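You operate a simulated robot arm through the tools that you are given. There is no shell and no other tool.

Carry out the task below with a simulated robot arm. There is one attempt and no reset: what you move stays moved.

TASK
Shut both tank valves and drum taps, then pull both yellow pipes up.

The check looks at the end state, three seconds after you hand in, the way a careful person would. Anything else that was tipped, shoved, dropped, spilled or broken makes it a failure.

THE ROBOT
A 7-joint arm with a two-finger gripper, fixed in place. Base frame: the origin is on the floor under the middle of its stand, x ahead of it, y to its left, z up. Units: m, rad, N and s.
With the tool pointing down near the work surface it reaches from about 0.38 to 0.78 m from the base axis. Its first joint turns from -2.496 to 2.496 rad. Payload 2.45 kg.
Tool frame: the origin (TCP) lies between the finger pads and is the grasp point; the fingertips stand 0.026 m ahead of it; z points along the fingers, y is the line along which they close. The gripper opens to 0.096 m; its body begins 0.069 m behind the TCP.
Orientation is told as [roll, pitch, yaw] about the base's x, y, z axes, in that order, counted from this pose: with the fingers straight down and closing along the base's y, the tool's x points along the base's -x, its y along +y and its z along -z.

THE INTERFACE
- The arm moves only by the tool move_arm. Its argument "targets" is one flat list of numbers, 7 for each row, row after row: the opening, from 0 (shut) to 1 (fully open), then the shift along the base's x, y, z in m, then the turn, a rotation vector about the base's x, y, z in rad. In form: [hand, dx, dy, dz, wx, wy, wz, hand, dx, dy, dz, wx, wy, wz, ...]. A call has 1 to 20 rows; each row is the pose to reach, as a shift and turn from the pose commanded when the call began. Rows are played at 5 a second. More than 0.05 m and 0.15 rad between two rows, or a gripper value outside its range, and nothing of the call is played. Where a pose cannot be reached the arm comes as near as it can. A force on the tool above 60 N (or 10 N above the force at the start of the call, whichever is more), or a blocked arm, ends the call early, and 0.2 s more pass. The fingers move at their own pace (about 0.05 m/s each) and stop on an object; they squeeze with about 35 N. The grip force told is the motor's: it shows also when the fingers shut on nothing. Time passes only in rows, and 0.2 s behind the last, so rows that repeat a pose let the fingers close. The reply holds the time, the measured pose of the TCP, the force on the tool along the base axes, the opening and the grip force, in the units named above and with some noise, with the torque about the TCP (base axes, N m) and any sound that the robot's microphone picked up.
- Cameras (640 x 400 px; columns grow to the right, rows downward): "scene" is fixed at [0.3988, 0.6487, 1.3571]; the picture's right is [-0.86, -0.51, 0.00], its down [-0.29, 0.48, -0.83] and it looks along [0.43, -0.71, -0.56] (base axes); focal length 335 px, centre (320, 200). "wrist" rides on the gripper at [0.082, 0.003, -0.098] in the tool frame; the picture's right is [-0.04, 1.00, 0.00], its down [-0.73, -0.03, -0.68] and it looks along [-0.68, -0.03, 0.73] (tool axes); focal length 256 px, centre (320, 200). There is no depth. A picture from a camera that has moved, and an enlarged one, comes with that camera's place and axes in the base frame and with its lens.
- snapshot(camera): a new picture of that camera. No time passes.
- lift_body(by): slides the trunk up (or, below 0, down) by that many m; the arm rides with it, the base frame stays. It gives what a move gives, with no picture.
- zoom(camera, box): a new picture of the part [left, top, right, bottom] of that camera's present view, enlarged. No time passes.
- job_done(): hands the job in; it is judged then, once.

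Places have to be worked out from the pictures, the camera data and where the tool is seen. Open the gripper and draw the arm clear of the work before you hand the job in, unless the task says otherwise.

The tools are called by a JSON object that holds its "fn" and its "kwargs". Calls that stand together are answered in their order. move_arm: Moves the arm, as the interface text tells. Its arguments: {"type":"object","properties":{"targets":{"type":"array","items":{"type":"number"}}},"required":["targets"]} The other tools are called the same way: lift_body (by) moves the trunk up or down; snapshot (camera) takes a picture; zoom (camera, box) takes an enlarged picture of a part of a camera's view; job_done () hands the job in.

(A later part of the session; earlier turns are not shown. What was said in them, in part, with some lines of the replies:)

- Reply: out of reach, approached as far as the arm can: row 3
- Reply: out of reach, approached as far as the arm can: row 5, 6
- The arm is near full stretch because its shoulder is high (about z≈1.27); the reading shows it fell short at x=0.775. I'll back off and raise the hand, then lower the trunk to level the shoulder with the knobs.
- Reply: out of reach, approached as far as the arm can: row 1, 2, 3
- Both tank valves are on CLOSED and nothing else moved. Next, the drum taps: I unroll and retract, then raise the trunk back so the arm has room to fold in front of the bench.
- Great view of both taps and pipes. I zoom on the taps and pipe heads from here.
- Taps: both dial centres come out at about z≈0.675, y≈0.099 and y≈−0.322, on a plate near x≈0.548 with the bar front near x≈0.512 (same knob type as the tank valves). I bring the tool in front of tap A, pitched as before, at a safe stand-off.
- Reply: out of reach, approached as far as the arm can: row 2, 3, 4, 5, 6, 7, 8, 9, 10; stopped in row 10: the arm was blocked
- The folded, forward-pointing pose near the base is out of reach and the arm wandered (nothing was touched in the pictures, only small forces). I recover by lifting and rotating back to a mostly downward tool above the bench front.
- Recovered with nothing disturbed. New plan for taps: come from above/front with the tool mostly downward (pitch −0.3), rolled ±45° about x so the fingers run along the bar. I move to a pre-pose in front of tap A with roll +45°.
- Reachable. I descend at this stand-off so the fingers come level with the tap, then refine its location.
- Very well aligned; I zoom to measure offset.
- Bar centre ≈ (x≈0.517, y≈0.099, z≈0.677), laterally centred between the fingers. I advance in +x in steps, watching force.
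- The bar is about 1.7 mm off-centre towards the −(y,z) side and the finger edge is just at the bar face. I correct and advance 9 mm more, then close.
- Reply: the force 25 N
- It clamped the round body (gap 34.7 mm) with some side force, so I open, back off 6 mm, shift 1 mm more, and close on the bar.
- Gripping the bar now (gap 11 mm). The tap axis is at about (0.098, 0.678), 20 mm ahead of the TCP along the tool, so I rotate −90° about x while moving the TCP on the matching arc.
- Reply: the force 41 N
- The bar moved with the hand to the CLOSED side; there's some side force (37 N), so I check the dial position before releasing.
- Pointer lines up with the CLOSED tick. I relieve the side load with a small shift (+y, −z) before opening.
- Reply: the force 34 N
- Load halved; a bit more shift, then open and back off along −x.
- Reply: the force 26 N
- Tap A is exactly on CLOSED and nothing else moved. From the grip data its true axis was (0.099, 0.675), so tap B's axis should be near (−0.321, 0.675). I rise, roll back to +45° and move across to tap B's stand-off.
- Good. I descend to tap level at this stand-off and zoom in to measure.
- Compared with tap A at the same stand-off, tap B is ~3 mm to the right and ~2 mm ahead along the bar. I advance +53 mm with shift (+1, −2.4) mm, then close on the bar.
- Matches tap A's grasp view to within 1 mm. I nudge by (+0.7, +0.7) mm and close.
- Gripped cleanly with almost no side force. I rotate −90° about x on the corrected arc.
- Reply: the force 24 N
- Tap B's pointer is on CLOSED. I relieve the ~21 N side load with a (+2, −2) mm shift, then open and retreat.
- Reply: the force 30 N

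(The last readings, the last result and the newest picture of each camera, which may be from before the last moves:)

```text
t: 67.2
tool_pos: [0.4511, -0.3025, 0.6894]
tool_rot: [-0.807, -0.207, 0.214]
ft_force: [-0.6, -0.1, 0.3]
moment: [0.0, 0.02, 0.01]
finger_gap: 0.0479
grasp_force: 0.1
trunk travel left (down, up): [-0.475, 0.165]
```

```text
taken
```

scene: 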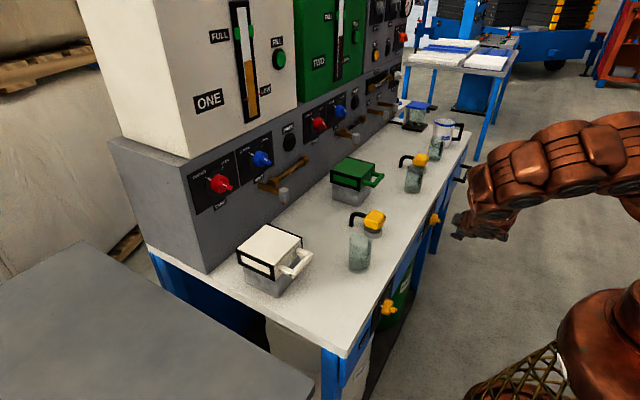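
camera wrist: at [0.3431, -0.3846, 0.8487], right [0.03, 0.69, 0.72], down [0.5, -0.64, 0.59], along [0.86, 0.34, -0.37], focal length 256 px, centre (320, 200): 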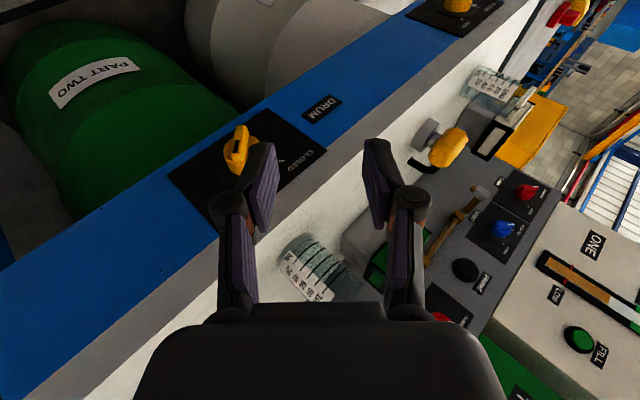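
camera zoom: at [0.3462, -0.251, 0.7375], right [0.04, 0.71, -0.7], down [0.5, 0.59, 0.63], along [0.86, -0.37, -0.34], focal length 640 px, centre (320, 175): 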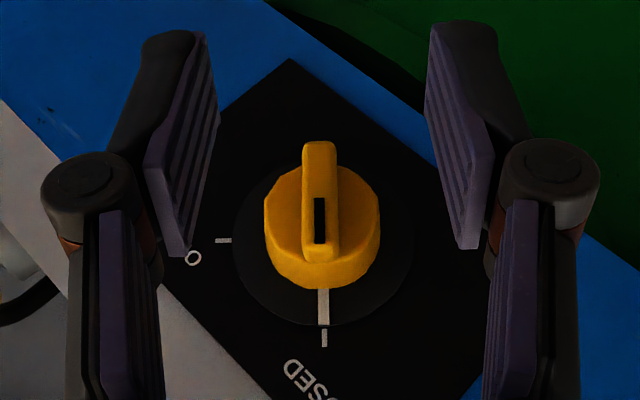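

Both taps are on CLOSED. Now the yellow pipes: I rise clear, unroll, and take a view of the heads from above.

{"fn": "move_arm", "kwargs": {"targets": [0.6, 0, 0, 0.04, 0, 0, 0, 0.7, 0, 0, 0.08, 0, 0, 0, 0.8, 0, 0, 0.12, 0, 0, 0, 0.9, 0, 0.02, 0.15, 0.131, 0, 0, 1, 0, 0.05, 0.18, 0.262, 0, 0, 1, 0, 0.08, 0.21, 0.393, 0, 0, 1, 0, 0.11, 0.24, 0.524, 0, 0, 1, 0, 0.14, 0.26, 0.655, 0, 0, 1, 0, 0.17, 0.27, 0.785, 0, 0, 1, 0, 0.2, 0.27, 0.785, 0, 0, 1, 0, 0.24, 0.27, 0.785, 0, 0]}}

{"fn": "snapshot", "kwargs": {"camera": "wrist"}}

{"fn": "snapshot", "kwargs": {"camera": "scene"}}

```text
t: 69.5
tool_pos: [0.4512, -0.0618, 0.9599]
tool_rot: [-0.002, -0.299, 0.003]
ft_force: [0.2, -0.9, 0.4]
moment: [0.03, 0.01, 0.04]
finger_gap: 0.0959
grasp_force: 0.0
trunk travel left (down, up): [-0.475, 0.165]
```

```text
taken
camera wrist: at [0.3463, -0.0588, 1.0305], right [0.04, 1.0, 0.01], down [0.5, -0.03, 0.86], along [0.86, -0.03, -0.5], focal length 256 px, centre (320, 200)
```

wrist: 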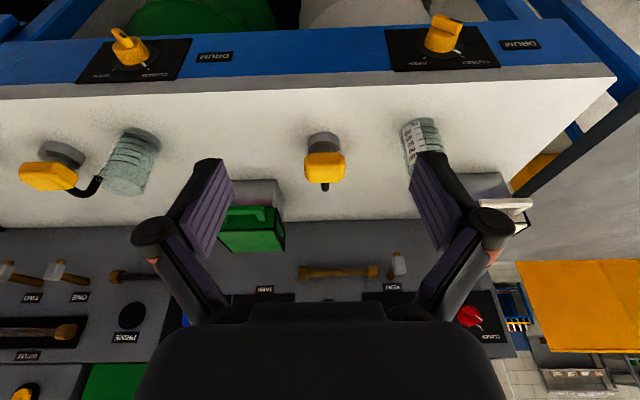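

```text
taken
```

scene: 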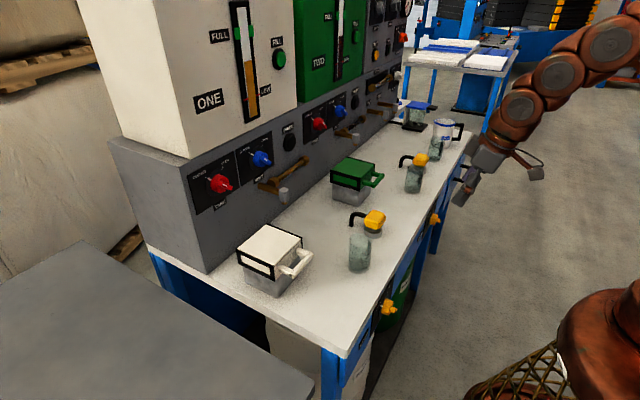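

Both taps visibly point to CLOSED. I zoom on pipe head A and B in both views.

{"fn": "zoom", "kwargs": {"camera": "wrist", "box": [290, 120, 360, 200]}}

{"fn": "zoom", "kwargs": {"camera": "scene", "box": [340, 200, 400, 240]}}

{"fn": "zoom", "kwargs": {"camera": "scene", "box": [385, 140, 445, 180]}}

{"fn": "zoom", "kwargs": {"camera": "wrist", "box": [0, 120, 100, 210]}}

```text
5.00 times, centred on (325, 160) of wrist
camera zoom: at [0.3463, -0.0588, 1.0305], right [0.04, 1.0, 0.01], down [0.5, -0.03, 0.86], along [0.86, -0.03, -0.5], focal length 1280 px, centre (295, 400)
```

zoom: 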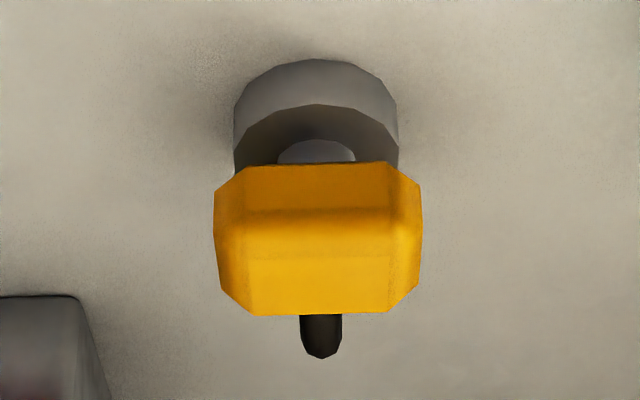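

```text
10.00 times, centred on (370, 220) of scene
camera zoom: at [0.3988, 0.6487, 1.3571], right [-0.86, -0.51, 0.0], down [-0.29, 0.48, -0.83], along [0.43, -0.71, -0.56], focal length 3350 px, centre (-180, 0)
```

zoom: 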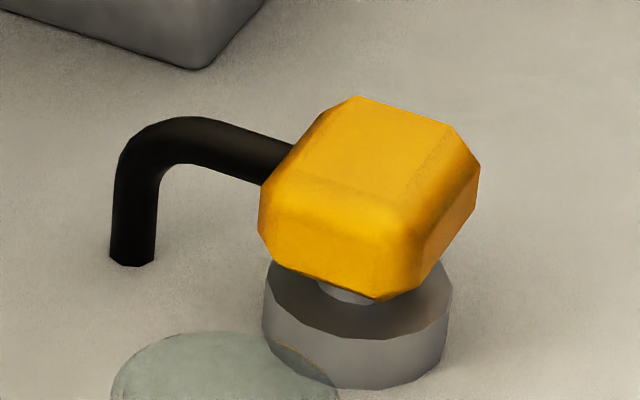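

```text
10.00 times, centred on (415, 160) of scene
camera zoom: at [0.3988, 0.6487, 1.3571], right [-0.86, -0.51, 0.0], down [-0.29, 0.48, -0.83], along [0.43, -0.71, -0.56], focal length 3350 px, centre (-630, 600)
```

zoom: 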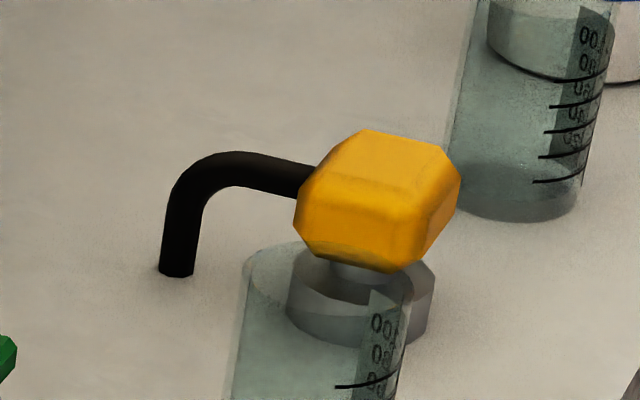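

```text
4.44 times, centred on (50, 165) of wrist
camera zoom: at [0.3463, -0.0588, 1.0305], right [0.04, 1.0, 0.01], down [0.5, -0.03, 0.86], along [0.86, -0.03, -0.5], focal length 1138 px, centre (1520, 356)
```

zoom: 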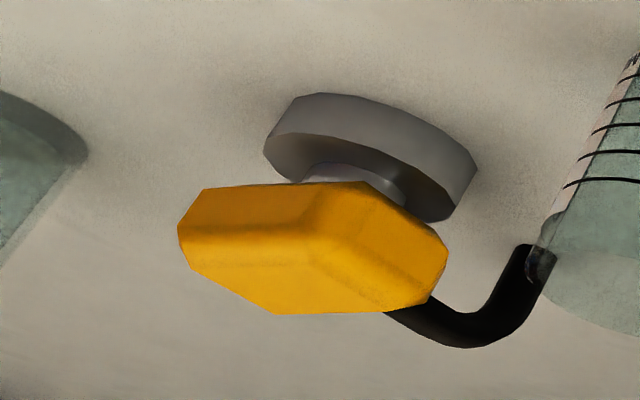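

Head A: centre about (0.655, −0.062), about 0.05 × 0.061 m, z from 0.778 to 0.806. I move above it with the gripper fully open, keeping the −0.3 tilt.

{"fn": "move_arm", "kwargs": {"targets": [1, 0.04, 0, -0.01, 0, 0, 0, 1, 0.08, 0, -0.02, 0, 0, 0, 1, 0.12, 0, -0.03, 0, 0, 0, 1, 0.16, 0, -0.04, 0, 0, 0, 1, 0.202, 0, -0.05, 0, 0, 0, 1, 0.202, 0, -0.06, 0, 0, 0]}}

{"fn": "snapshot", "kwargs": {"camera": "wrist"}}

{"fn": "zoom", "kwargs": {"camera": "scene", "box": [300, 150, 460, 280]}}

```text
t: 71.0
tool_pos: [0.6544, -0.0616, 0.8983]
tool_rot: [-0.002, -0.298, 0.002]
ft_force: [0.2, -0.2, 1.0]
moment: [0.01, -0.01, 0.02]
finger_gap: 0.096
grasp_force: 0.1
trunk travel left (down, up): [-0.475, 0.165]
```

```text
taken
camera wrist: at [0.5491, -0.0591, 0.9691], right [0.04, 1.0, 0.01], down [0.5, -0.03, 0.86], along [0.86, -0.03, -0.5], focal length 256 px, centre (320, 200)
```

wrist: 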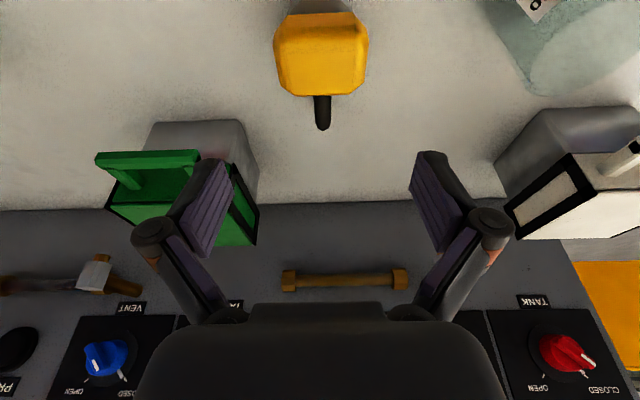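

```text
3.08 times, centred on (380, 215) of scene
camera zoom: at [0.3988, 0.6487, 1.3571], right [-0.86, -0.51, 0.0], down [-0.29, 0.48, -0.83], along [0.43, -0.71, -0.56], focal length 1031 px, centre (135, 154)
```

zoom: 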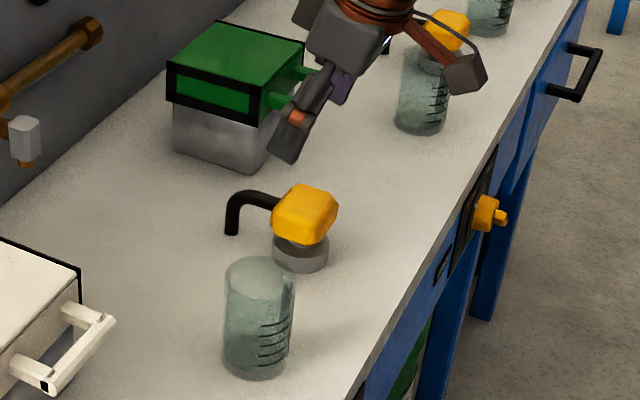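

Head A is centred at about (0.654, −0.061), right under the TCP. I descend to z≈0.797 with the gripper open.

{"fn": "move_arm", "kwargs": {"targets": [1, 0, 0.001, -0.025, 0, 0, 0, 1, 0, 0.001, -0.05, 0, 0, 0, 1, 0, 0.001, -0.075, 0, 0, 0, 1, 0, 0.001, -0.09, 0, 0, 0, 1, 0, 0.001, -0.1, 0, 0, 0]}}

{"fn": "snapshot", "kwargs": {"camera": "wrist"}}

{"fn": "zoom", "kwargs": {"camera": "scene", "box": [320, 170, 440, 260]}}

```text
t: 72.2
tool_pos: [0.6543, -0.0621, 0.7997]
tool_rot: [-0.003, -0.299, 0.003]
ft_force: [-0.7, 1.0, -0.1]
moment: [-0.04, -0.04, 0.0]
finger_gap: 0.0959
grasp_force: 0.0
trunk travel left (down, up): [-0.475, 0.165]
```

```text
taken
camera wrist: at [0.5489, -0.0583, 0.8698], right [0.04, 1.0, 0.01], down [0.5, -0.03, 0.87], along [0.86, -0.03, -0.5], focal length 256 px, centre (320, 200)
```

wrist: 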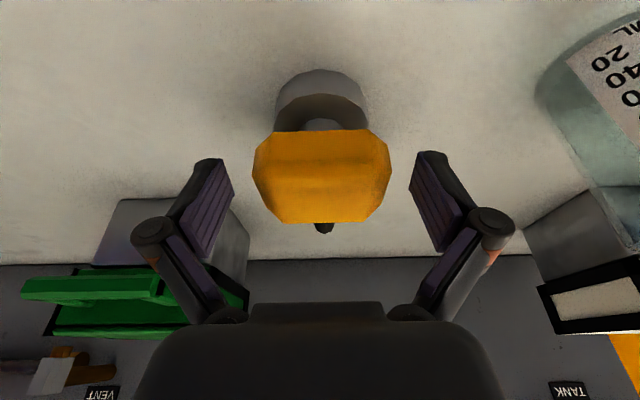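

```text
4.44 times, centred on (380, 215) of scene
camera zoom: at [0.3988, 0.6487, 1.3571], right [-0.86, -0.51, 0.0], down [-0.29, 0.48, -0.83], along [0.43, -0.71, -0.56], focal length 1489 px, centre (53, 133)
```

zoom: 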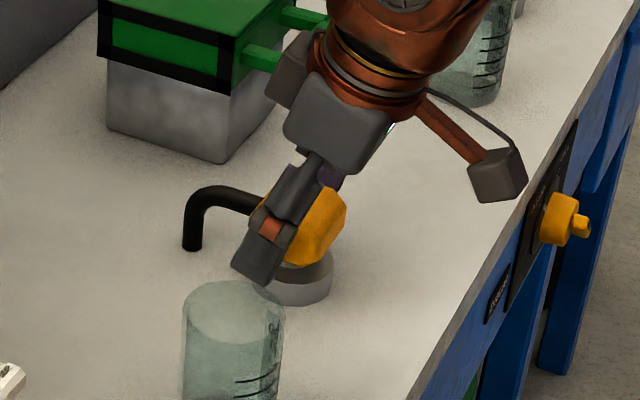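

Fingers straddle the head well. I close on it.

{"fn": "move_arm", "kwargs": {"targets": [0.4, 0, 0, 0, 0, 0, 0, 0.2, 0, 0, 0, 0, 0, 0, 0.2, 0, 0, 0, 0, 0, 0, 0.2, 0, 0, 0, 0, 0, 0]}}

{"fn": "snapshot", "kwargs": {"camera": "wrist"}}

{"fn": "zoom", "kwargs": {"camera": "scene", "box": [320, 170, 440, 260]}}

```text
t: 73.2
tool_pos: [0.6541, -0.0601, 0.8]
tool_rot: [-0.001, -0.299, 0.003]
ft_force: [-0.4, 12.5, 3.5]
moment: [0.73, 0.22, 0.4]
finger_gap: 0.0596
grasp_force: 43.5
trunk travel left (down, up): [-0.475, 0.165]
```

```text
taken
camera wrist: at [0.5488, -0.0573, 0.87], right [0.03, 1.0, 0.01], down [0.5, -0.03, 0.86], along [0.86, -0.03, -0.5], focal length 256 px, centre (320, 200)
```

wrist: 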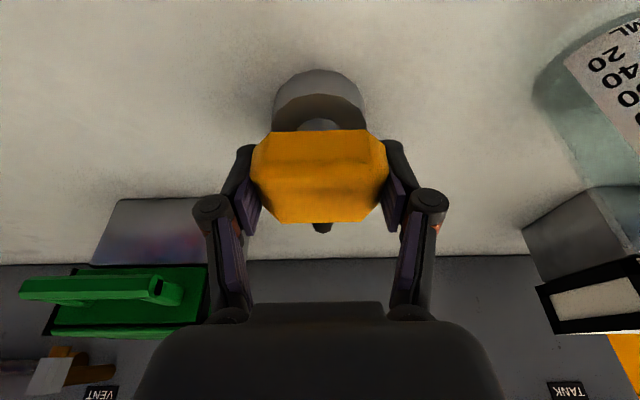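

```text
4.44 times, centred on (380, 215) of scene
camera zoom: at [0.3988, 0.6487, 1.3571], right [-0.86, -0.51, 0.0], down [-0.29, 0.48, -0.83], along [0.43, -0.71, -0.56], focal length 1489 px, centre (53, 133)
```

zoom: 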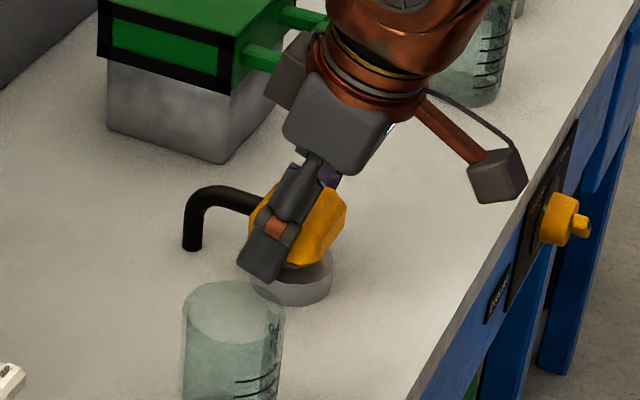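

Gripped (gap 59.6 mm), head slightly to +y. I centre by +1.5 mm and pull up gently by 30 mm, watching the force.

{"fn": "move_arm", "kwargs": {"targets": [0, 0, 0.0015, 0, 0, 0, 0, 0, 0, 0.0015, 0.005, 0, 0, 0, 0, 0, 0.0015, 0.01, 0, 0, 0, 0, 0, 0.0015, 0.015, 0, 0, 0, 0, 0, 0.0015, 0.02, 0, 0, 0, 0, 0, 0.0015, 0.025, 0, 0, 0, 0, 0, 0.0015, 0.03, 0, 0, 0]}}

{"fn": "snapshot", "kwargs": {"camera": "wrist"}}

{"fn": "zoom", "kwargs": {"camera": "scene", "box": [320, 170, 440, 260]}}

```text
t: 74.8
tool_pos: [0.6539, -0.0612, 0.8292]
tool_rot: [-0.001, -0.299, 0.003]
ft_force: [6.4, -6.5, -5.7]
moment: [-0.11, 0.87, -0.46]
finger_gap: 0.0598
grasp_force: 44.9
trunk travel left (down, up): [-0.475, 0.165]
```

```text
taken
camera wrist: at [0.5488, -0.0572, 0.8997], right [0.04, 1.0, 0.01], down [0.5, -0.03, 0.86], along [0.86, -0.03, -0.5], focal length 256 px, centre (320, 200)
```

wrist: 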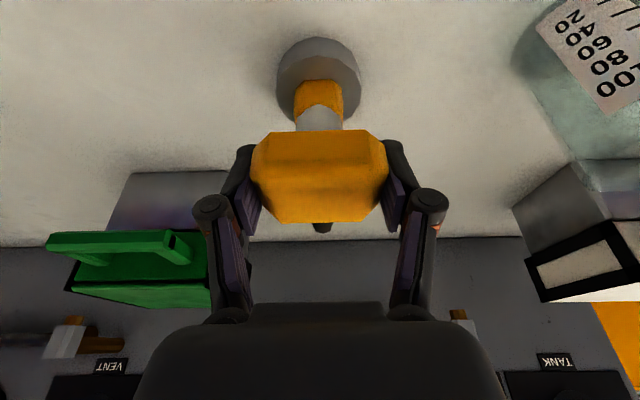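

```text
4.44 times, centred on (380, 215) of scene
camera zoom: at [0.3988, 0.6487, 1.3571], right [-0.86, -0.51, 0.0], down [-0.29, 0.48, -0.83], along [0.43, -0.71, -0.56], focal length 1489 px, centre (53, 133)
```

zoom: 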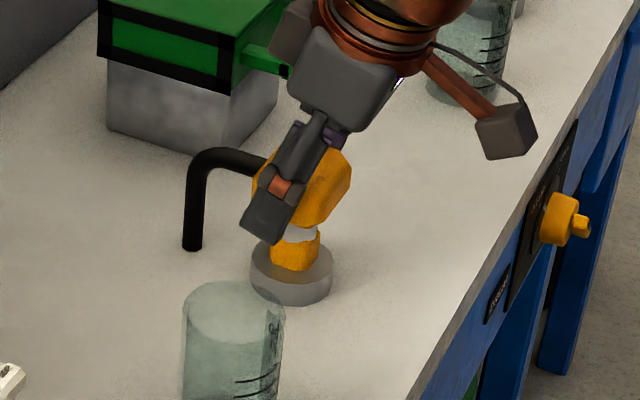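

The pipe slides up easily (yellow tube showing, ~6 N). I keep pulling in small steps, watching for an end stop.

{"fn": "move_arm", "kwargs": {"targets": [0, 0, -0.0007, 0.006, 0, 0, 0, 0, 0, -0.0007, 0.012, 0, 0, 0, 0, 0, -0.0007, 0.018, 0, 0, 0, 0, 0, -0.0007, 0.024, 0, 0, 0, 0, 0, -0.0007, 0.03, 0, 0, 0]}}

{"fn": "zoom", "kwargs": {"camera": "scene", "box": [320, 150, 440, 260]}}

{"fn": "snapshot", "kwargs": {"camera": "wrist"}}

```text
t: 76.0
tool_pos: [0.6538, -0.0607, 0.8598]
tool_rot: [-0.001, -0.298, 0.004]
ft_force: [-6.2, 6.9, -0.3]
moment: [0.54, 0.24, 0.05]
finger_gap: 0.0597
grasp_force: 45.5
trunk travel left (down, up): [-0.475, 0.165]
```

```text
3.64 times, centred on (380, 205) of scene
camera zoom: at [0.3988, 0.6487, 1.3571], right [-0.86, -0.51, 0.0], down [-0.29, 0.48, -0.83], along [0.43, -0.71, -0.56], focal length 1218 px, centre (102, 182)
```

zoom: 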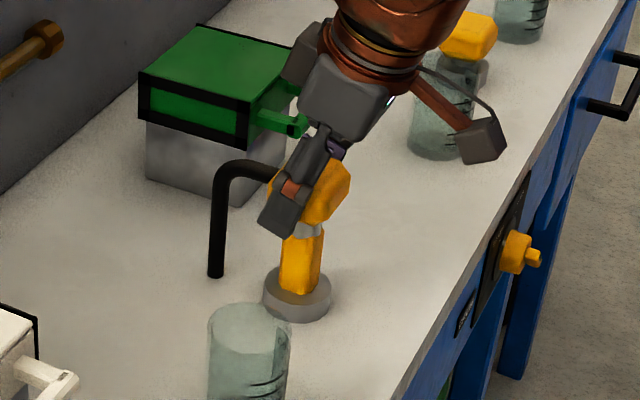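

```text
taken
camera wrist: at [0.5488, -0.0573, 0.9306], right [0.04, 1.0, 0.01], down [0.5, -0.03, 0.86], along [0.86, -0.03, -0.5], focal length 256 px, centre (320, 200)
```

wrist: 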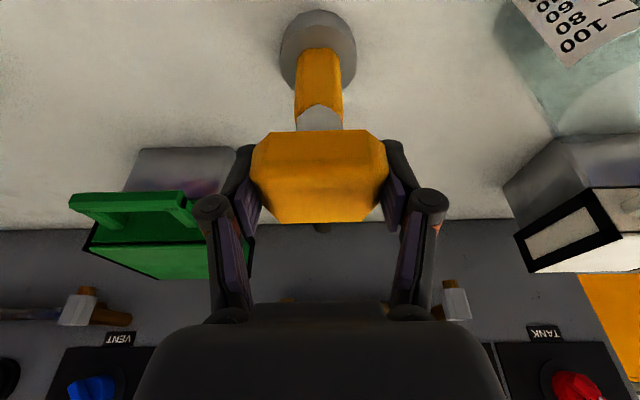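

Still sliding freely at 60 mm. I continue up in 5–6 mm steps.

{"fn": "move_arm", "kwargs": {"targets": [0, 0, -0.0004, 0.006, 0, 0, 0, 0, 0, -0.0004, 0.012, 0, 0, 0, 0, 0, -0.0004, 0.018, 0, 0, 0, 0, 0, -0.0004, 0.024, 0, 0, 0, 0, 0, -0.0004, 0.03, 0, 0, 0]}}

{"fn": "zoom", "kwargs": {"camera": "scene", "box": [320, 150, 440, 260]}}

```text
t: 77.2
tool_pos: [0.6534, -0.0598, 0.8858]
tool_rot: [-0.002, -0.288, 0.004]
ft_force: [4.0, 13.3, -40.5]
moment: [0.16, 0.18, -0.14]
finger_gap: 0.0599
grasp_force: 44.7
trunk travel left (down, up): [-0.475, 0.165]
```

```text
3.64 times, centred on (380, 205) of scene
camera zoom: at [0.3988, 0.6487, 1.3571], right [-0.86, -0.51, 0.0], down [-0.29, 0.48, -0.83], along [0.43, -0.71, -0.56], focal length 1218 px, centre (102, 182)
```

zoom: 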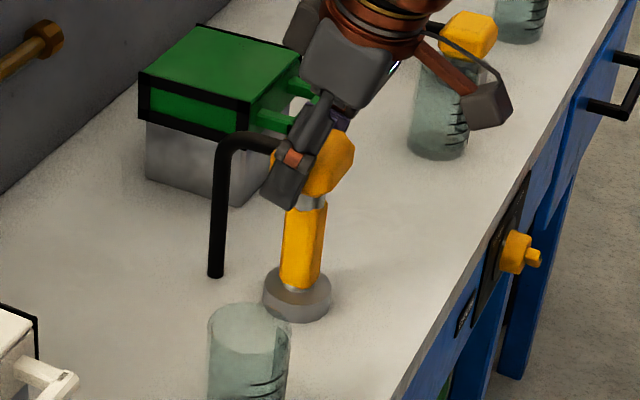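

Force rose to 40 N: that's the upper end stop, about 86 mm up. I ease back 3 mm to unload, then open the fingers and see whether the pipe stays.

{"fn": "move_arm", "kwargs": {"targets": [0, 0, 0, -0.002, 0, 0, 0, 0, 0, 0, -0.004, 0, 0, 0, 0, 0, 0, -0.004, 0, 0, 0]}}

{"fn": "move_arm", "kwargs": {"targets": [0.7, 0, 0, 0, 0, 0, 0, 0.8, 0, 0, 0, 0, 0, 0, 0.8, 0, 0, 0, 0, 0, 0, 0.8, 0, 0, 0, 0, 0, 0, 0.8, 0, 0, 0, 0, 0, 0]}}

{"fn": "zoom", "kwargs": {"camera": "scene", "box": [320, 150, 440, 260]}}

{"fn": "snapshot", "kwargs": {"camera": "wrist"}}

```text
t: 78.0
tool_pos: [0.6543, -0.0603, 0.8871]
tool_rot: [-0.003, -0.297, 0.004]
ft_force: [-16.4, 17.3, -16.1]
moment: [0.4, 1.58, 0.01]
finger_gap: 0.0598
grasp_force: 45.6
trunk travel left (down, up): [-0.475, 0.165]
```

```text
t: 79.2
tool_pos: [0.6541, -0.0615, 0.8851]
tool_rot: [-0.002, -0.298, 0.002]
ft_force: [0.2, 0.7, 0.5]
moment: [-0.01, -0.03, -0.07]
finger_gap: 0.0767
grasp_force: 0.2
trunk travel left (down, up): [-0.475, 0.165]
```

```text
3.64 times, centred on (380, 205) of scene
camera zoom: at [0.3988, 0.6487, 1.3571], right [-0.86, -0.51, 0.0], down [-0.29, 0.48, -0.83], along [0.43, -0.71, -0.56], focal length 1218 px, centre (102, 182)
```

zoom: 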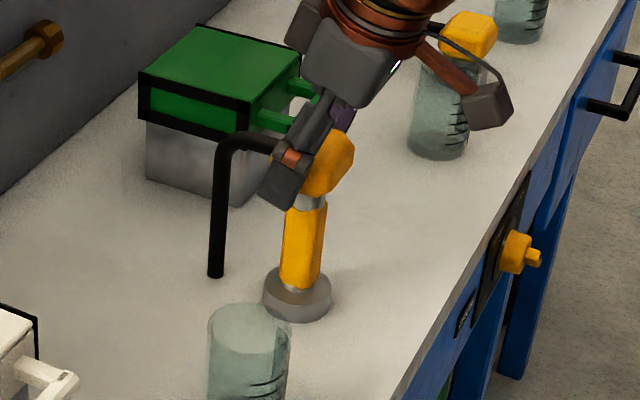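

```text
taken
camera wrist: at [0.5493, -0.0582, 0.956], right [0.04, 1.0, 0.01], down [0.5, -0.03, 0.86], along [0.86, -0.03, -0.5], focal length 256 px, centre (320, 200)
```

wrist: 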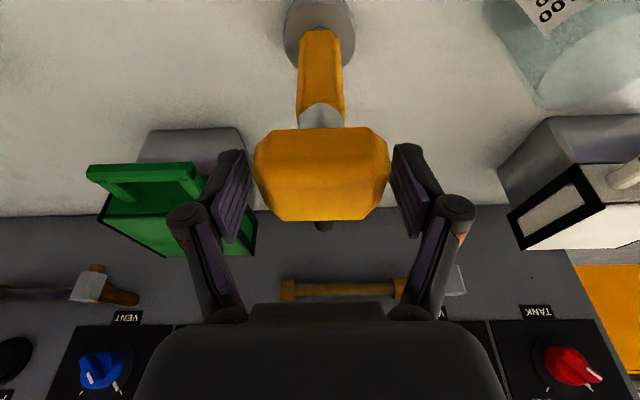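

The pipe stays up after release. I open fully, lift straight off it, and carry over to pipe B's place (about (0.654, −0.481)).

{"fn": "move_arm", "kwargs": {"targets": [1, 0, 0, 0, 0, 0, 0, 1, 0, 0, 0.02, 0, 0, 0, 1, 0, 0, 0.05, 0, 0, 0, 1, 0, 0, 0.08, 0, 0, 0, 1, 0, 0, 0.11, 0, 0, 0]}}

{"fn": "move_arm", "kwargs": {"targets": [1, 0, -0.04, 0, 0, 0, 0, 1, 0, -0.08, 0, 0, 0, 0, 1, 0, -0.12, 0, 0, 0, 0, 1, 0, -0.16, 0, 0, 0, 0, 1, 0, -0.2, 0, 0, 0, 0, 1, 0, -0.24, 0, 0, 0, 0, 1, 0, -0.28, 0, 0, 0, 0, 1, 0, -0.32, 0, 0, 0, 0, 1, 0, -0.36, 0, 0, 0, 0, 1, 0, -0.39, -0.02, 0, 0, 0, 1, 0, -0.42, -0.05, 0, 0, 0]}}

{"fn": "snapshot", "kwargs": {"camera": "wrist"}}

{"fn": "snapshot", "kwargs": {"camera": "scene"}}

```text
t: 80.3
tool_pos: [0.6542, -0.0607, 0.9953]
tool_rot: [0.0, -0.299, 0.003]
ft_force: [0.1, 0.2, -0.2]
moment: [-0.01, 0.0, 0.01]
finger_gap: 0.0962
grasp_force: 0.0
trunk travel left (down, up): [-0.475, 0.165]
```

```text
t: 82.8
tool_pos: [0.6444, -0.4779, 0.9424]
tool_rot: [-0.001, -0.297, 0.004]
ft_force: [0.0, 0.2, 0.4]
moment: [-0.03, 0.01, -0.01]
finger_gap: 0.0958
grasp_force: 0.0
out of reach, approached as far as the arm can: row 11
trunk travel left (down, up): [-0.475, 0.165]
```

```text
taken
camera wrist: at [0.5403, -0.4747, 1.0125], right [0.03, 1.0, 0.01], down [0.5, -0.03, 0.86], along [0.86, -0.02, -0.5], focal length 256 px, centre (320, 200)
```

wrist: 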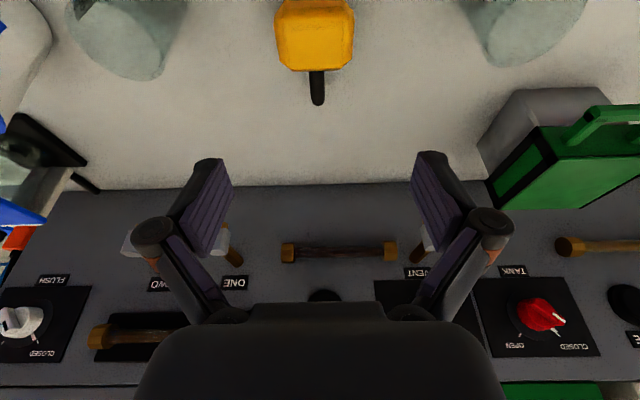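

```text
taken
```

scene: 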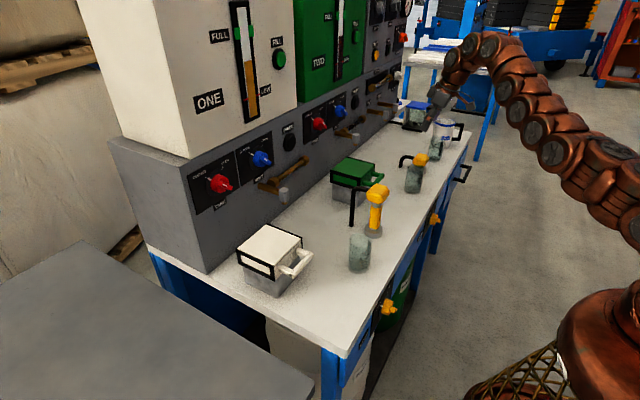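

Just at the reach limit. I tilt the tool a further −0.3 about y (closing line stays along y) to gain reach, then measure.

{"fn": "move_arm", "kwargs": {"targets": [1, 0, 0, 0, 0, -0.1, 0, 1, 0, 0, 0, 0, -0.2, 0, 1, 0, 0, 0, 0, -0.3, 0, 1, 0, 0, 0, 0, -0.3, 0]}}

{"fn": "lift_body", "kwargs": {"by": -0.06}}

{"fn": "snapshot", "kwargs": {"camera": "wrist"}}

{"fn": "snapshot", "kwargs": {"camera": "scene"}}

```text
t: 83.8
tool_pos: [0.6455, -0.4761, 0.9424]
tool_rot: [-0.004, -0.599, 0.004]
ft_force: [-0.4, 0.2, 0.3]
moment: [0.01, -0.01, 0.0]
finger_gap: 0.0961
grasp_force: 0.0
trunk travel left (down, up): [-0.475, 0.165]
```

```text
t: 84.8
tool_pos: [0.6451, -0.4779, 0.8831]
tool_rot: [-0.005, -0.597, 0.003]
ft_force: [-0.2, -0.2, -0.2]
moment: [0.01, 0.0, 0.02]
finger_gap: 0.0962
grasp_force: 0.0
trunk travel left (down, up): [-0.415, 0.225]
```

```text
taken
camera wrist: at [0.5242, -0.4742, 0.9181], right [0.03, 1.0, 0.02], down [0.22, -0.03, 0.97], along [0.97, -0.03, -0.22], focal length 256 px, centre (320, 200)
```

wrist: 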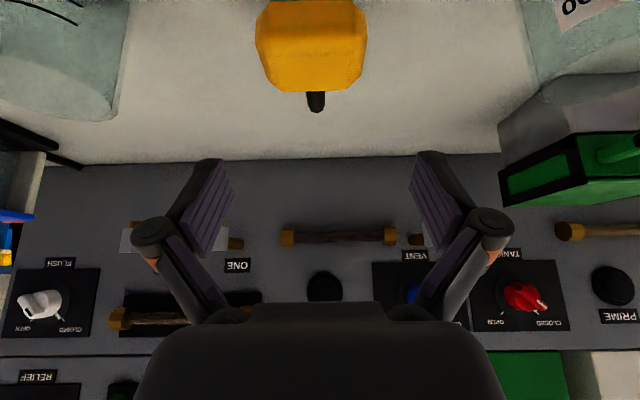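

```text
taken
```

scene: 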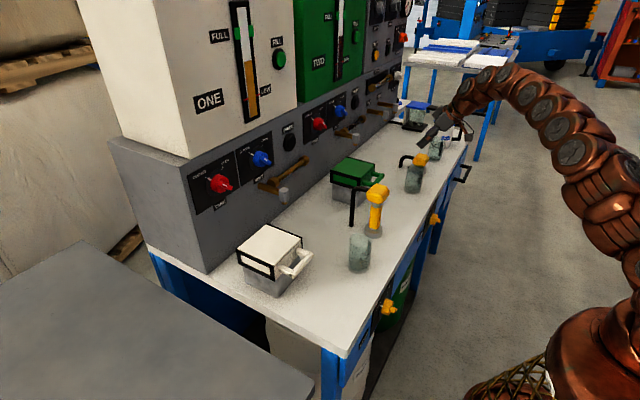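

Head B centre ≈ (0.653, −0.482); neighbouring beakers' edges are near y≈−0.38 and −0.58, so I narrow the opening to 0.85 for clearance, align, and descend straight to z≈0.80.

{"fn": "move_arm", "kwargs": {"targets": [0.85, 0.006, -0.004, 0, 0, 0, 0, 0.85, 0.006, -0.004, -0.02, 0, 0, 0, 0.85, 0.006, -0.004, -0.035, 0, 0, 0]}}

{"fn": "snapshot", "kwargs": {"camera": "wrist"}}

{"fn": "zoom", "kwargs": {"camera": "scene", "box": [380, 90, 480, 200]}}

```text
t: 85.5
tool_pos: [0.6519, -0.4801, 0.8478]
tool_rot: [-0.003, -0.597, 0.003]
ft_force: [-1.0, 0.6, 0.9]
moment: [-0.01, -0.02, 0.01]
finger_gap: 0.0816
grasp_force: 0.1
trunk travel left (down, up): [-0.415, 0.225]
```

```text
taken
camera wrist: at [0.5306, -0.4778, 0.8828], right [0.03, 1.0, 0.02], down [0.22, -0.03, 0.97], along [0.97, -0.03, -0.22], focal length 256 px, centre (320, 200)
```

wrist: 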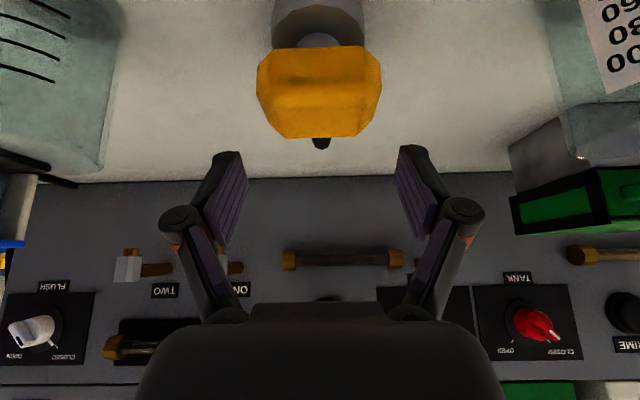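

```text
3.64 times, centred on (430, 145) of scene
camera zoom: at [0.3988, 0.6487, 1.3571], right [-0.86, -0.51, 0.0], down [-0.29, 0.48, -0.83], along [0.43, -0.71, -0.56], focal length 1218 px, centre (-80, 400)
```

zoom: 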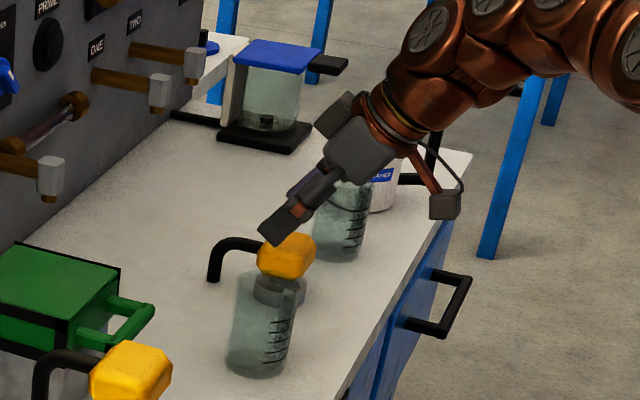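

Head B is centred between the fingers (column 320). I descend the remaining 47 mm.

{"fn": "move_arm", "kwargs": {"targets": [0.85, 0, -0.001, -0.015, 0, 0, 0, 0.85, 0, -0.001, -0.03, 0, 0, 0, 0.85, 0, -0.001, -0.04, 0, 0, 0, 0.85, 0, -0.001, -0.047, 0, 0, 0]}}

{"fn": "snapshot", "kwargs": {"camera": "wrist"}}

{"fn": "zoom", "kwargs": {"camera": "scene", "box": [380, 110, 470, 200]}}

```text
t: 86.5
tool_pos: [0.6513, -0.483, 0.8015]
tool_rot: [-0.006, -0.6, 0.003]
ft_force: [1.0, 0.4, -0.5]
moment: [-0.01, 0.0, 0.02]
finger_gap: 0.0817
grasp_force: 0.1
trunk travel left (down, up): [-0.415, 0.225]
```

```text
taken
camera wrist: at [0.5304, -0.4793, 0.8365], right [0.03, 1.0, 0.02], down [0.22, -0.03, 0.97], along [0.97, -0.03, -0.22], focal length 256 px, centre (320, 200)
```

wrist: 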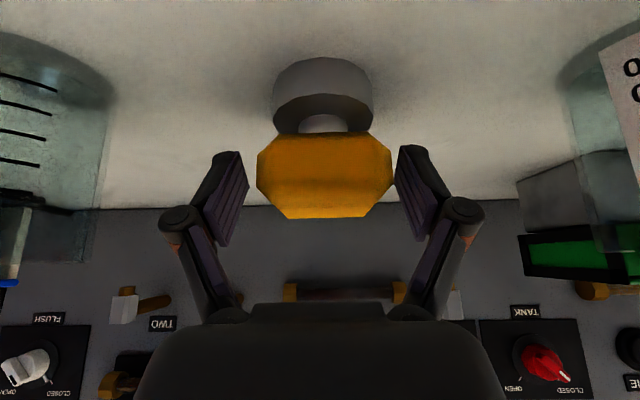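

```text
4.44 times, centred on (425, 155) of scene
camera zoom: at [0.3988, 0.6487, 1.3571], right [-0.86, -0.51, 0.0], down [-0.29, 0.48, -0.83], along [0.43, -0.71, -0.56], focal length 1489 px, centre (-147, 400)
```

zoom: 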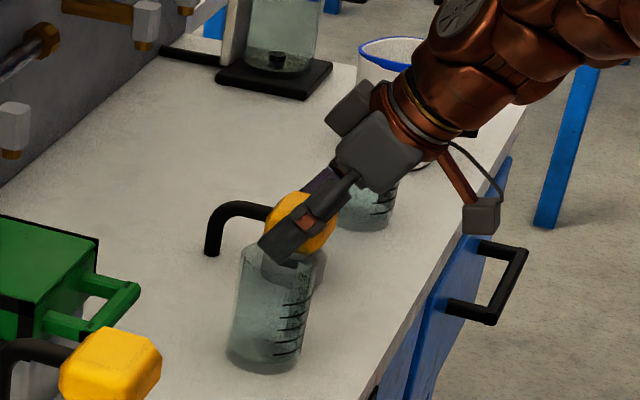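

No contact; head is ~2 mm to +y, so I shift and close on it.

{"fn": "move_arm", "kwargs": {"targets": [0.85, 0, 0.002, 0, 0, 0, 0, 0.3, 0, 0.002, 0, 0, 0, 0, 0.1, 0, 0.002, 0, 0, 0, 0, 0.1, 0, 0.002, 0, 0, 0, 0, 0.1, 0, 0.002, 0, 0, 0, 0]}}

{"fn": "snapshot", "kwargs": {"camera": "wrist"}}

```text
t: 87.8
tool_pos: [0.6507, -0.4813, 0.8006]
tool_rot: [-0.003, -0.599, 0.005]
ft_force: [-1.0, -0.6, 1.5]
moment: [0.15, 0.21, -0.21]
finger_gap: 0.0597
grasp_force: 44.9
trunk travel left (down, up): [-0.415, 0.225]
```

```text
taken
camera wrist: at [0.5301, -0.4771, 0.8365], right [0.03, 1.0, 0.02], down [0.22, -0.03, 0.97], along [0.97, -0.03, -0.22], focal length 256 px, centre (320, 200)
```

wrist: 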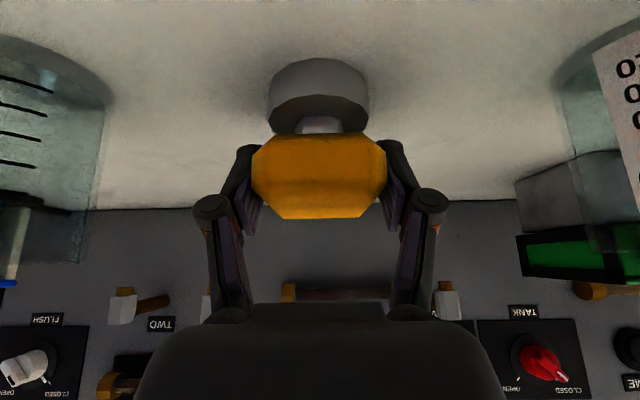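

Clean grip with little force. I pull up steadily, 70 mm first in 6 mm steps.

{"fn": "move_arm", "kwargs": {"targets": [0, 0, 0, 0.006, 0, 0, 0, 0, 0, 0, 0.012, 0, 0, 0, 0, 0, 0, 0.018, 0, 0, 0, 0, 0, 0, 0.024, 0, 0, 0, 0, 0, 0, 0.03, 0, 0, 0, 0, 0, 0, 0.036, 0, 0, 0, 0, 0, 0, 0.042, 0, 0, 0]}}

{"fn": "zoom", "kwargs": {"camera": "scene", "box": [370, 90, 480, 200]}}

{"fn": "snapshot", "kwargs": {"camera": "wrist"}}

```text
t: 89.3
tool_pos: [0.6519, -0.4803, 0.8421]
tool_rot: [-0.003, -0.598, 0.004]
ft_force: [-0.1, -3.1, -4.9]
moment: [0.2, 0.74, -0.35]
finger_gap: 0.0599
grasp_force: 45.0
trunk travel left (down, up): [-0.415, 0.225]
```

```text
3.64 times, centred on (425, 145) of scene
camera zoom: at [0.3988, 0.6487, 1.3571], right [-0.86, -0.51, 0.0], down [-0.29, 0.48, -0.83], along [0.43, -0.71, -0.56], focal length 1218 px, centre (-62, 400)
```

zoom: 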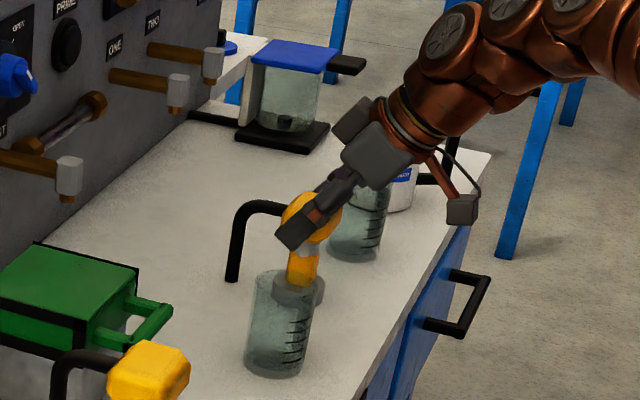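

```text
taken
camera wrist: at [0.5301, -0.4772, 0.8779], right [0.03, 1.0, 0.02], down [0.22, -0.03, 0.97], along [0.97, -0.03, -0.22], focal length 256 px, centre (320, 200)
```

wrist: 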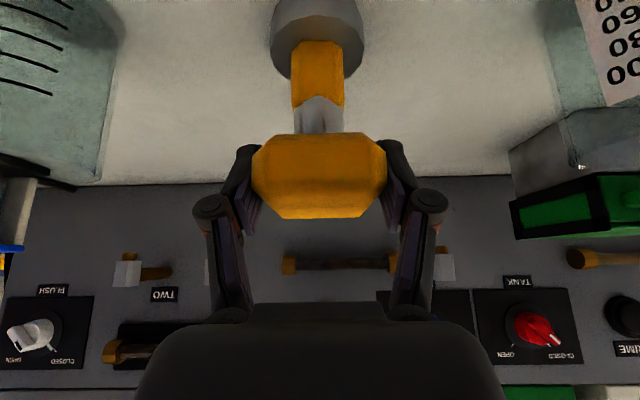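

Pipe B slides freely. I continue up toward the expected stop near +86 mm, watching the force.

{"fn": "move_arm", "kwargs": {"targets": [0, 0, 0, 0.006, 0, 0, 0, 0, 0, 0, 0.012, 0, 0, 0, 0, 0, 0, 0.018, 0, 0, 0, 0, 0, 0, 0.024, 0, 0, 0, 0, 0, 0, 0.03, 0, 0, 0, 0, 0, 0, 0.036, 0, 0, 0, 0, 0, 0, 0.041, 0, 0, 0, 0, 0, 0, 0.046, 0, 0, 0, 0, 0, 0, 0.048, 0, 0, 0]}}

{"fn": "zoom", "kwargs": {"camera": "scene", "box": [370, 90, 480, 200]}}

{"fn": "snapshot", "kwargs": {"camera": "wrist"}}

```text
t: 91.3
tool_pos: [0.652, -0.4814, 0.8853]
tool_rot: [0.002, -0.59, 0.003]
ft_force: [2.9, -1.4, -27.4]
moment: [-0.11, -0.62, -0.29]
finger_gap: 0.0595
grasp_force: 45.5
trunk travel left (down, up): [-0.415, 0.225]
```

```text
3.64 times, centred on (425, 145) of scene
camera zoom: at [0.3988, 0.6487, 1.3571], right [-0.86, -0.51, 0.0], down [-0.29, 0.48, -0.83], along [0.43, -0.71, -0.56], focal length 1218 px, centre (-62, 400)
```

zoom: 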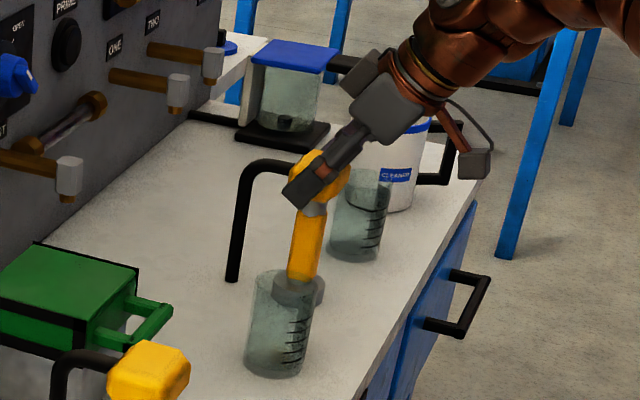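

```text
taken
camera wrist: at [0.5304, -0.4775, 0.9226], right [0.03, 1.0, 0.02], down [0.23, -0.03, 0.97], along [0.97, -0.02, -0.23], focal length 256 px, centre (320, 200)
```

wrist: 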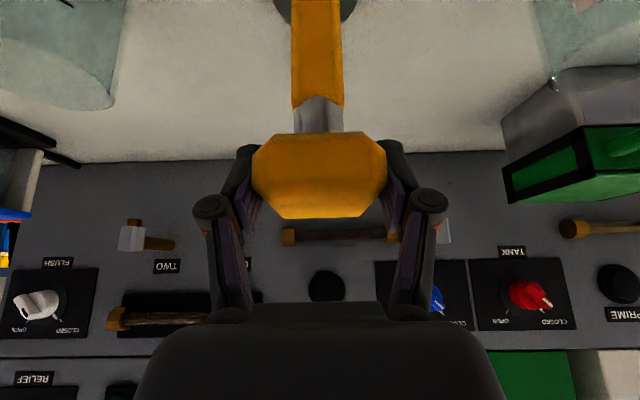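

End stop reached (force −27 N, ~85 mm up). I unload slightly, then open and watch that it stays.

{"fn": "move_arm", "kwargs": {"targets": [0, 0, 0, -0.002, 0, 0, 0, 0, 0, 0, -0.003, 0, 0, 0]}}

{"fn": "move_arm", "kwargs": {"targets": [0.7, 0, 0, 0, 0, 0, 0, 0.85, 0, 0, 0, 0, 0, 0, 0.85, 0, 0, 0, 0, 0, 0, 0.85, 0, 0, 0, 0, 0, 0]}}

{"fn": "zoom", "kwargs": {"camera": "scene", "box": [370, 90, 480, 200]}}

{"fn": "snapshot", "kwargs": {"camera": "wrist"}}

```text
t: 92.0
tool_pos: [0.6507, -0.48, 0.8864]
tool_rot: [-0.002, -0.598, 0.004]
ft_force: [-6.1, 5.1, -19.9]
moment: [0.41, 1.45, -0.13]
finger_gap: 0.0599
grasp_force: 45.1
trunk travel left (down, up): [-0.415, 0.225]
```

```text
t: 93.0
tool_pos: [0.6507, -0.4805, 0.888]
tool_rot: [-0.003, -0.599, 0.003]
ft_force: [0.3, 0.5, -0.1]
moment: [0.0, 0.0, -0.03]
finger_gap: 0.0819
grasp_force: 0.0
trunk travel left (down, up): [-0.415, 0.225]
```

```text
3.64 times, centred on (425, 145) of scene
camera zoom: at [0.3988, 0.6487, 1.3571], right [-0.86, -0.51, 0.0], down [-0.29, 0.48, -0.83], along [0.43, -0.71, -0.56], focal length 1218 px, centre (-62, 400)
```

zoom: 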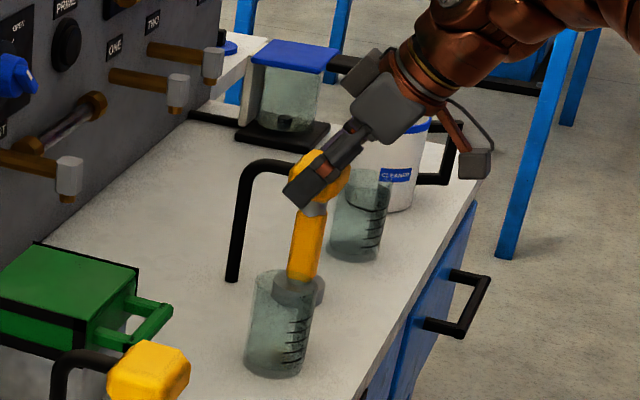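

```text
taken
camera wrist: at [0.53, -0.4772, 0.923], right [0.03, 1.0, 0.02], down [0.22, -0.03, 0.97], along [0.97, -0.03, -0.22], focal length 256 px, centre (320, 200)
```

wrist: 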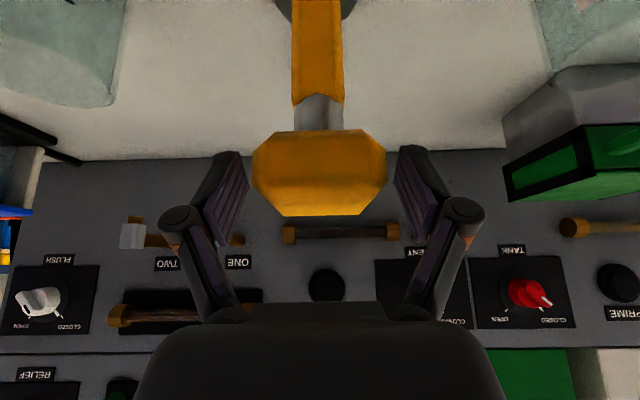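

Pipe B stays up too. I back the open gripper out along the tool axis (up and toward the robot), then move to a clear position.

{"fn": "move_arm", "kwargs": {"targets": [1, -0.011, 0, 0.017, 0, 0, 0, 1, -0.023, 0, 0.033, 0, 0, 0, 1, -0.04, 0, 0.058, 0, 0, 0, 1, -0.057, 0, 0.083, 0, 0, 0, 1, -0.08, 0, 0.115, 0, 0, 0, 1, -0.1, 0.02, 0.14, 0, 0.1, 0, 1, -0.12, 0.05, 0.16, 0, 0.2, 0, 1, -0.14, 0.09, 0.17, 0, 0.3, 0, 1, -0.16, 0.13, 0.18, 0, 0.3, 0, 1, -0.18, 0.17, 0.19, 0, 0.3, 0, 1, -0.18, 0.21, 0.2, 0, 0.3, 0]}}

{"fn": "snapshot", "kwargs": {"camera": "wrist"}}

{"fn": "snapshot", "kwargs": {"camera": "scene"}}

```text
t: 95.3
tool_pos: [0.4712, -0.2705, 1.0873]
tool_rot: [-0.002, -0.297, 0.005]
ft_force: [0.4, -0.1, -0.2]
moment: [0.06, 0.0, 0.01]
finger_gap: 0.0962
grasp_force: 0.1
trunk travel left (down, up): [-0.415, 0.225]
```

```text
taken
camera wrist: at [0.365, -0.2666, 1.1574], right [0.04, 1.0, 0.01], down [0.5, -0.03, 0.86], along [0.86, -0.03, -0.5], focal length 256 px, centre (320, 200)
```

wrist: 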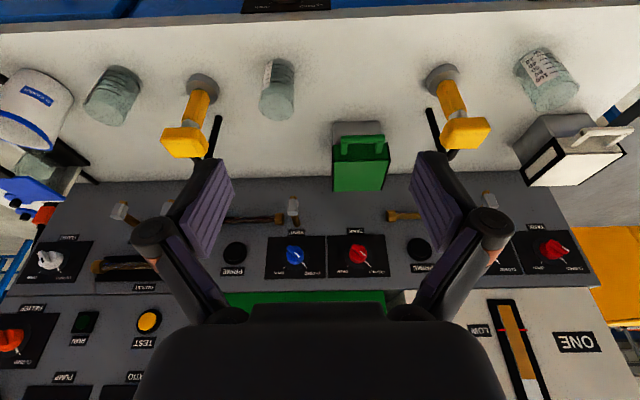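

```text
taken
```

scene: 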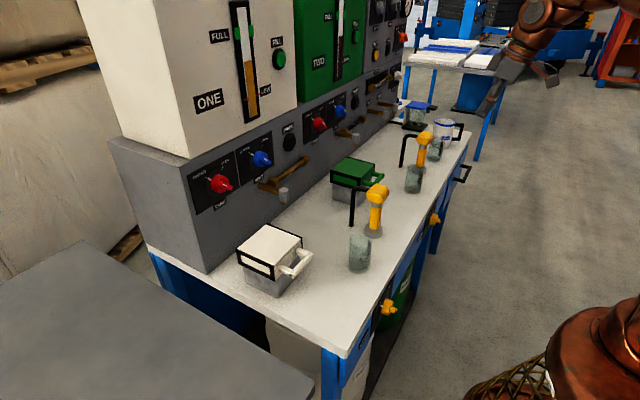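

All four valves look closed and both pipes up. I do a last zoomed check of every item before handing in.

{"fn": "zoom", "kwargs": {"camera": "scene", "box": [180, 90, 400, 220]}}

{"fn": "zoom", "kwargs": {"camera": "scene", "box": [330, 120, 490, 330]}}

{"fn": "zoom", "kwargs": {"camera": "scene", "box": [370, 280, 418, 328]}}

{"fn": "zoom", "kwargs": {"camera": "scene", "box": [415, 195, 463, 243]}}

{"fn": "zoom", "kwargs": {"camera": "wrist", "box": [140, 40, 520, 280]}}

```text
2.91 times, centred on (290, 155) of scene
camera zoom: at [0.3988, 0.6487, 1.3571], right [-0.86, -0.51, 0.0], down [-0.29, 0.48, -0.83], along [0.43, -0.71, -0.56], focal length 974 px, centre (407, 331)
```

zoom: 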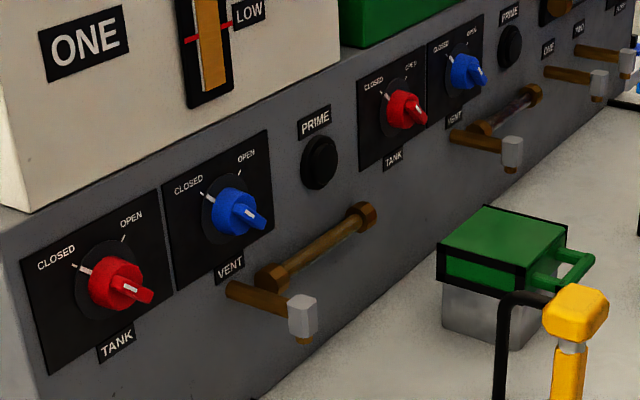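

```text
1.90 times, centred on (410, 225) of scene
camera zoom: at [0.3988, 0.6487, 1.3571], right [-0.86, -0.51, 0.0], down [-0.29, 0.48, -0.83], along [0.43, -0.71, -0.56], focal length 638 px, centre (149, 152)
```

zoom: 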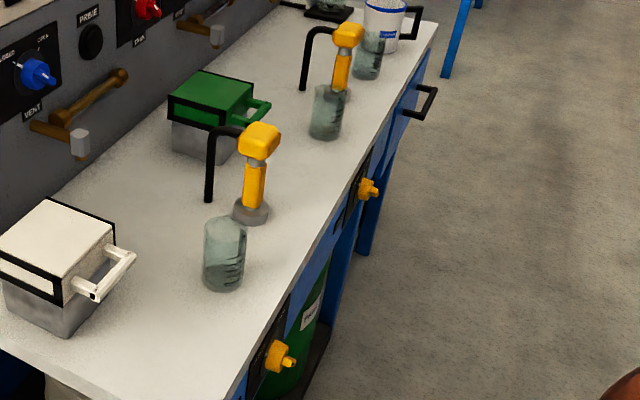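

```text
8.33 times, centred on (394, 304) of scene
camera zoom: at [0.3988, 0.6487, 1.3571], right [-0.86, -0.51, 0.0], down [-0.29, 0.48, -0.83], along [0.43, -0.71, -0.56], focal length 2791 px, centre (-297, -667)
```

zoom: 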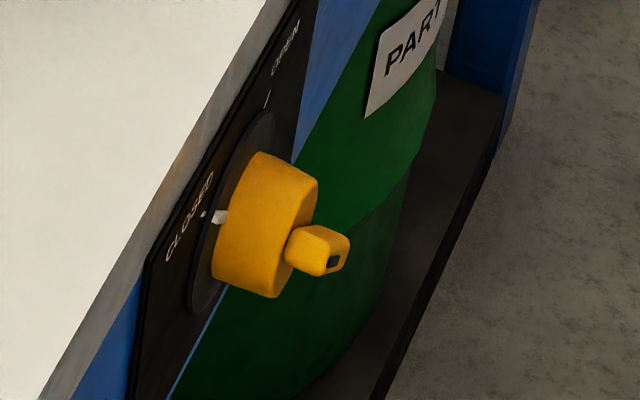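

```text
8.33 times, centred on (439, 219) of scene
camera zoom: at [0.3988, 0.6487, 1.3571], right [-0.86, -0.51, 0.0], down [-0.29, 0.48, -0.83], along [0.43, -0.71, -0.56], focal length 2791 px, centre (-672, 42)
```

zoom: 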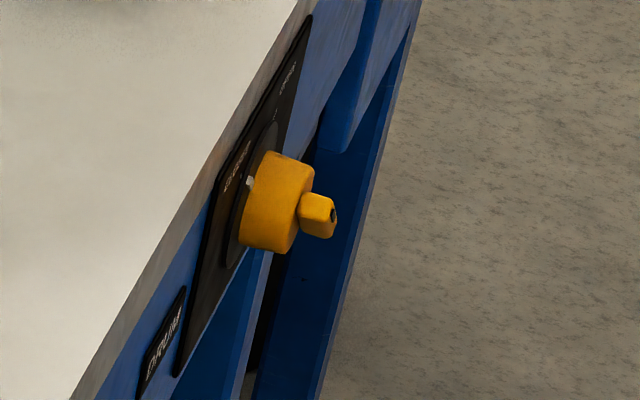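

```text
1.67 times, centred on (330, 160) of wrist
camera zoom: at [0.365, -0.2666, 1.1574], right [0.04, 1.0, 0.01], down [0.5, -0.03, 0.86], along [0.86, -0.03, -0.5], focal length 427 px, centre (303, 267)
```

zoom: 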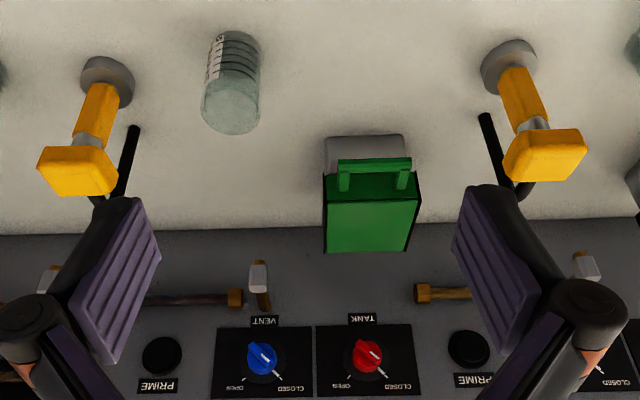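

Both tank valves and both drum taps point at CLOSED, and both yellow pipes stand fully raised. Nothing else has moved, the gripper is open and the arm is clear, so I hand in.

{"fn": "job_done", "kwargs": {}}

```text
The job is handed in.
```

I shut both tank valves and both drum taps and pulled both yellow pipes up, then handed the job in. I haven't seen the check's result.

- **Tank valves (ONE and TWO):** both red knobs are turned 90°, with their pointers on the CLOSED marks.
- **Drum taps:** both yellow taps on the bench front are turned 90°, with their pointers on the CLOSED marks.
- **Yellow pipes:** both are raised about 85 mm to their end stops, and they stayed up after I let go.

The final pictures show nothing else moved: the beakers, boxes and vent knobs are where they started. Early on, while reaching for the first tap, the arm hit its reach limit and stopped over the bench. Forces stayed low and nothing was touched. I finished with the gripper open and the arm clear of the bench.
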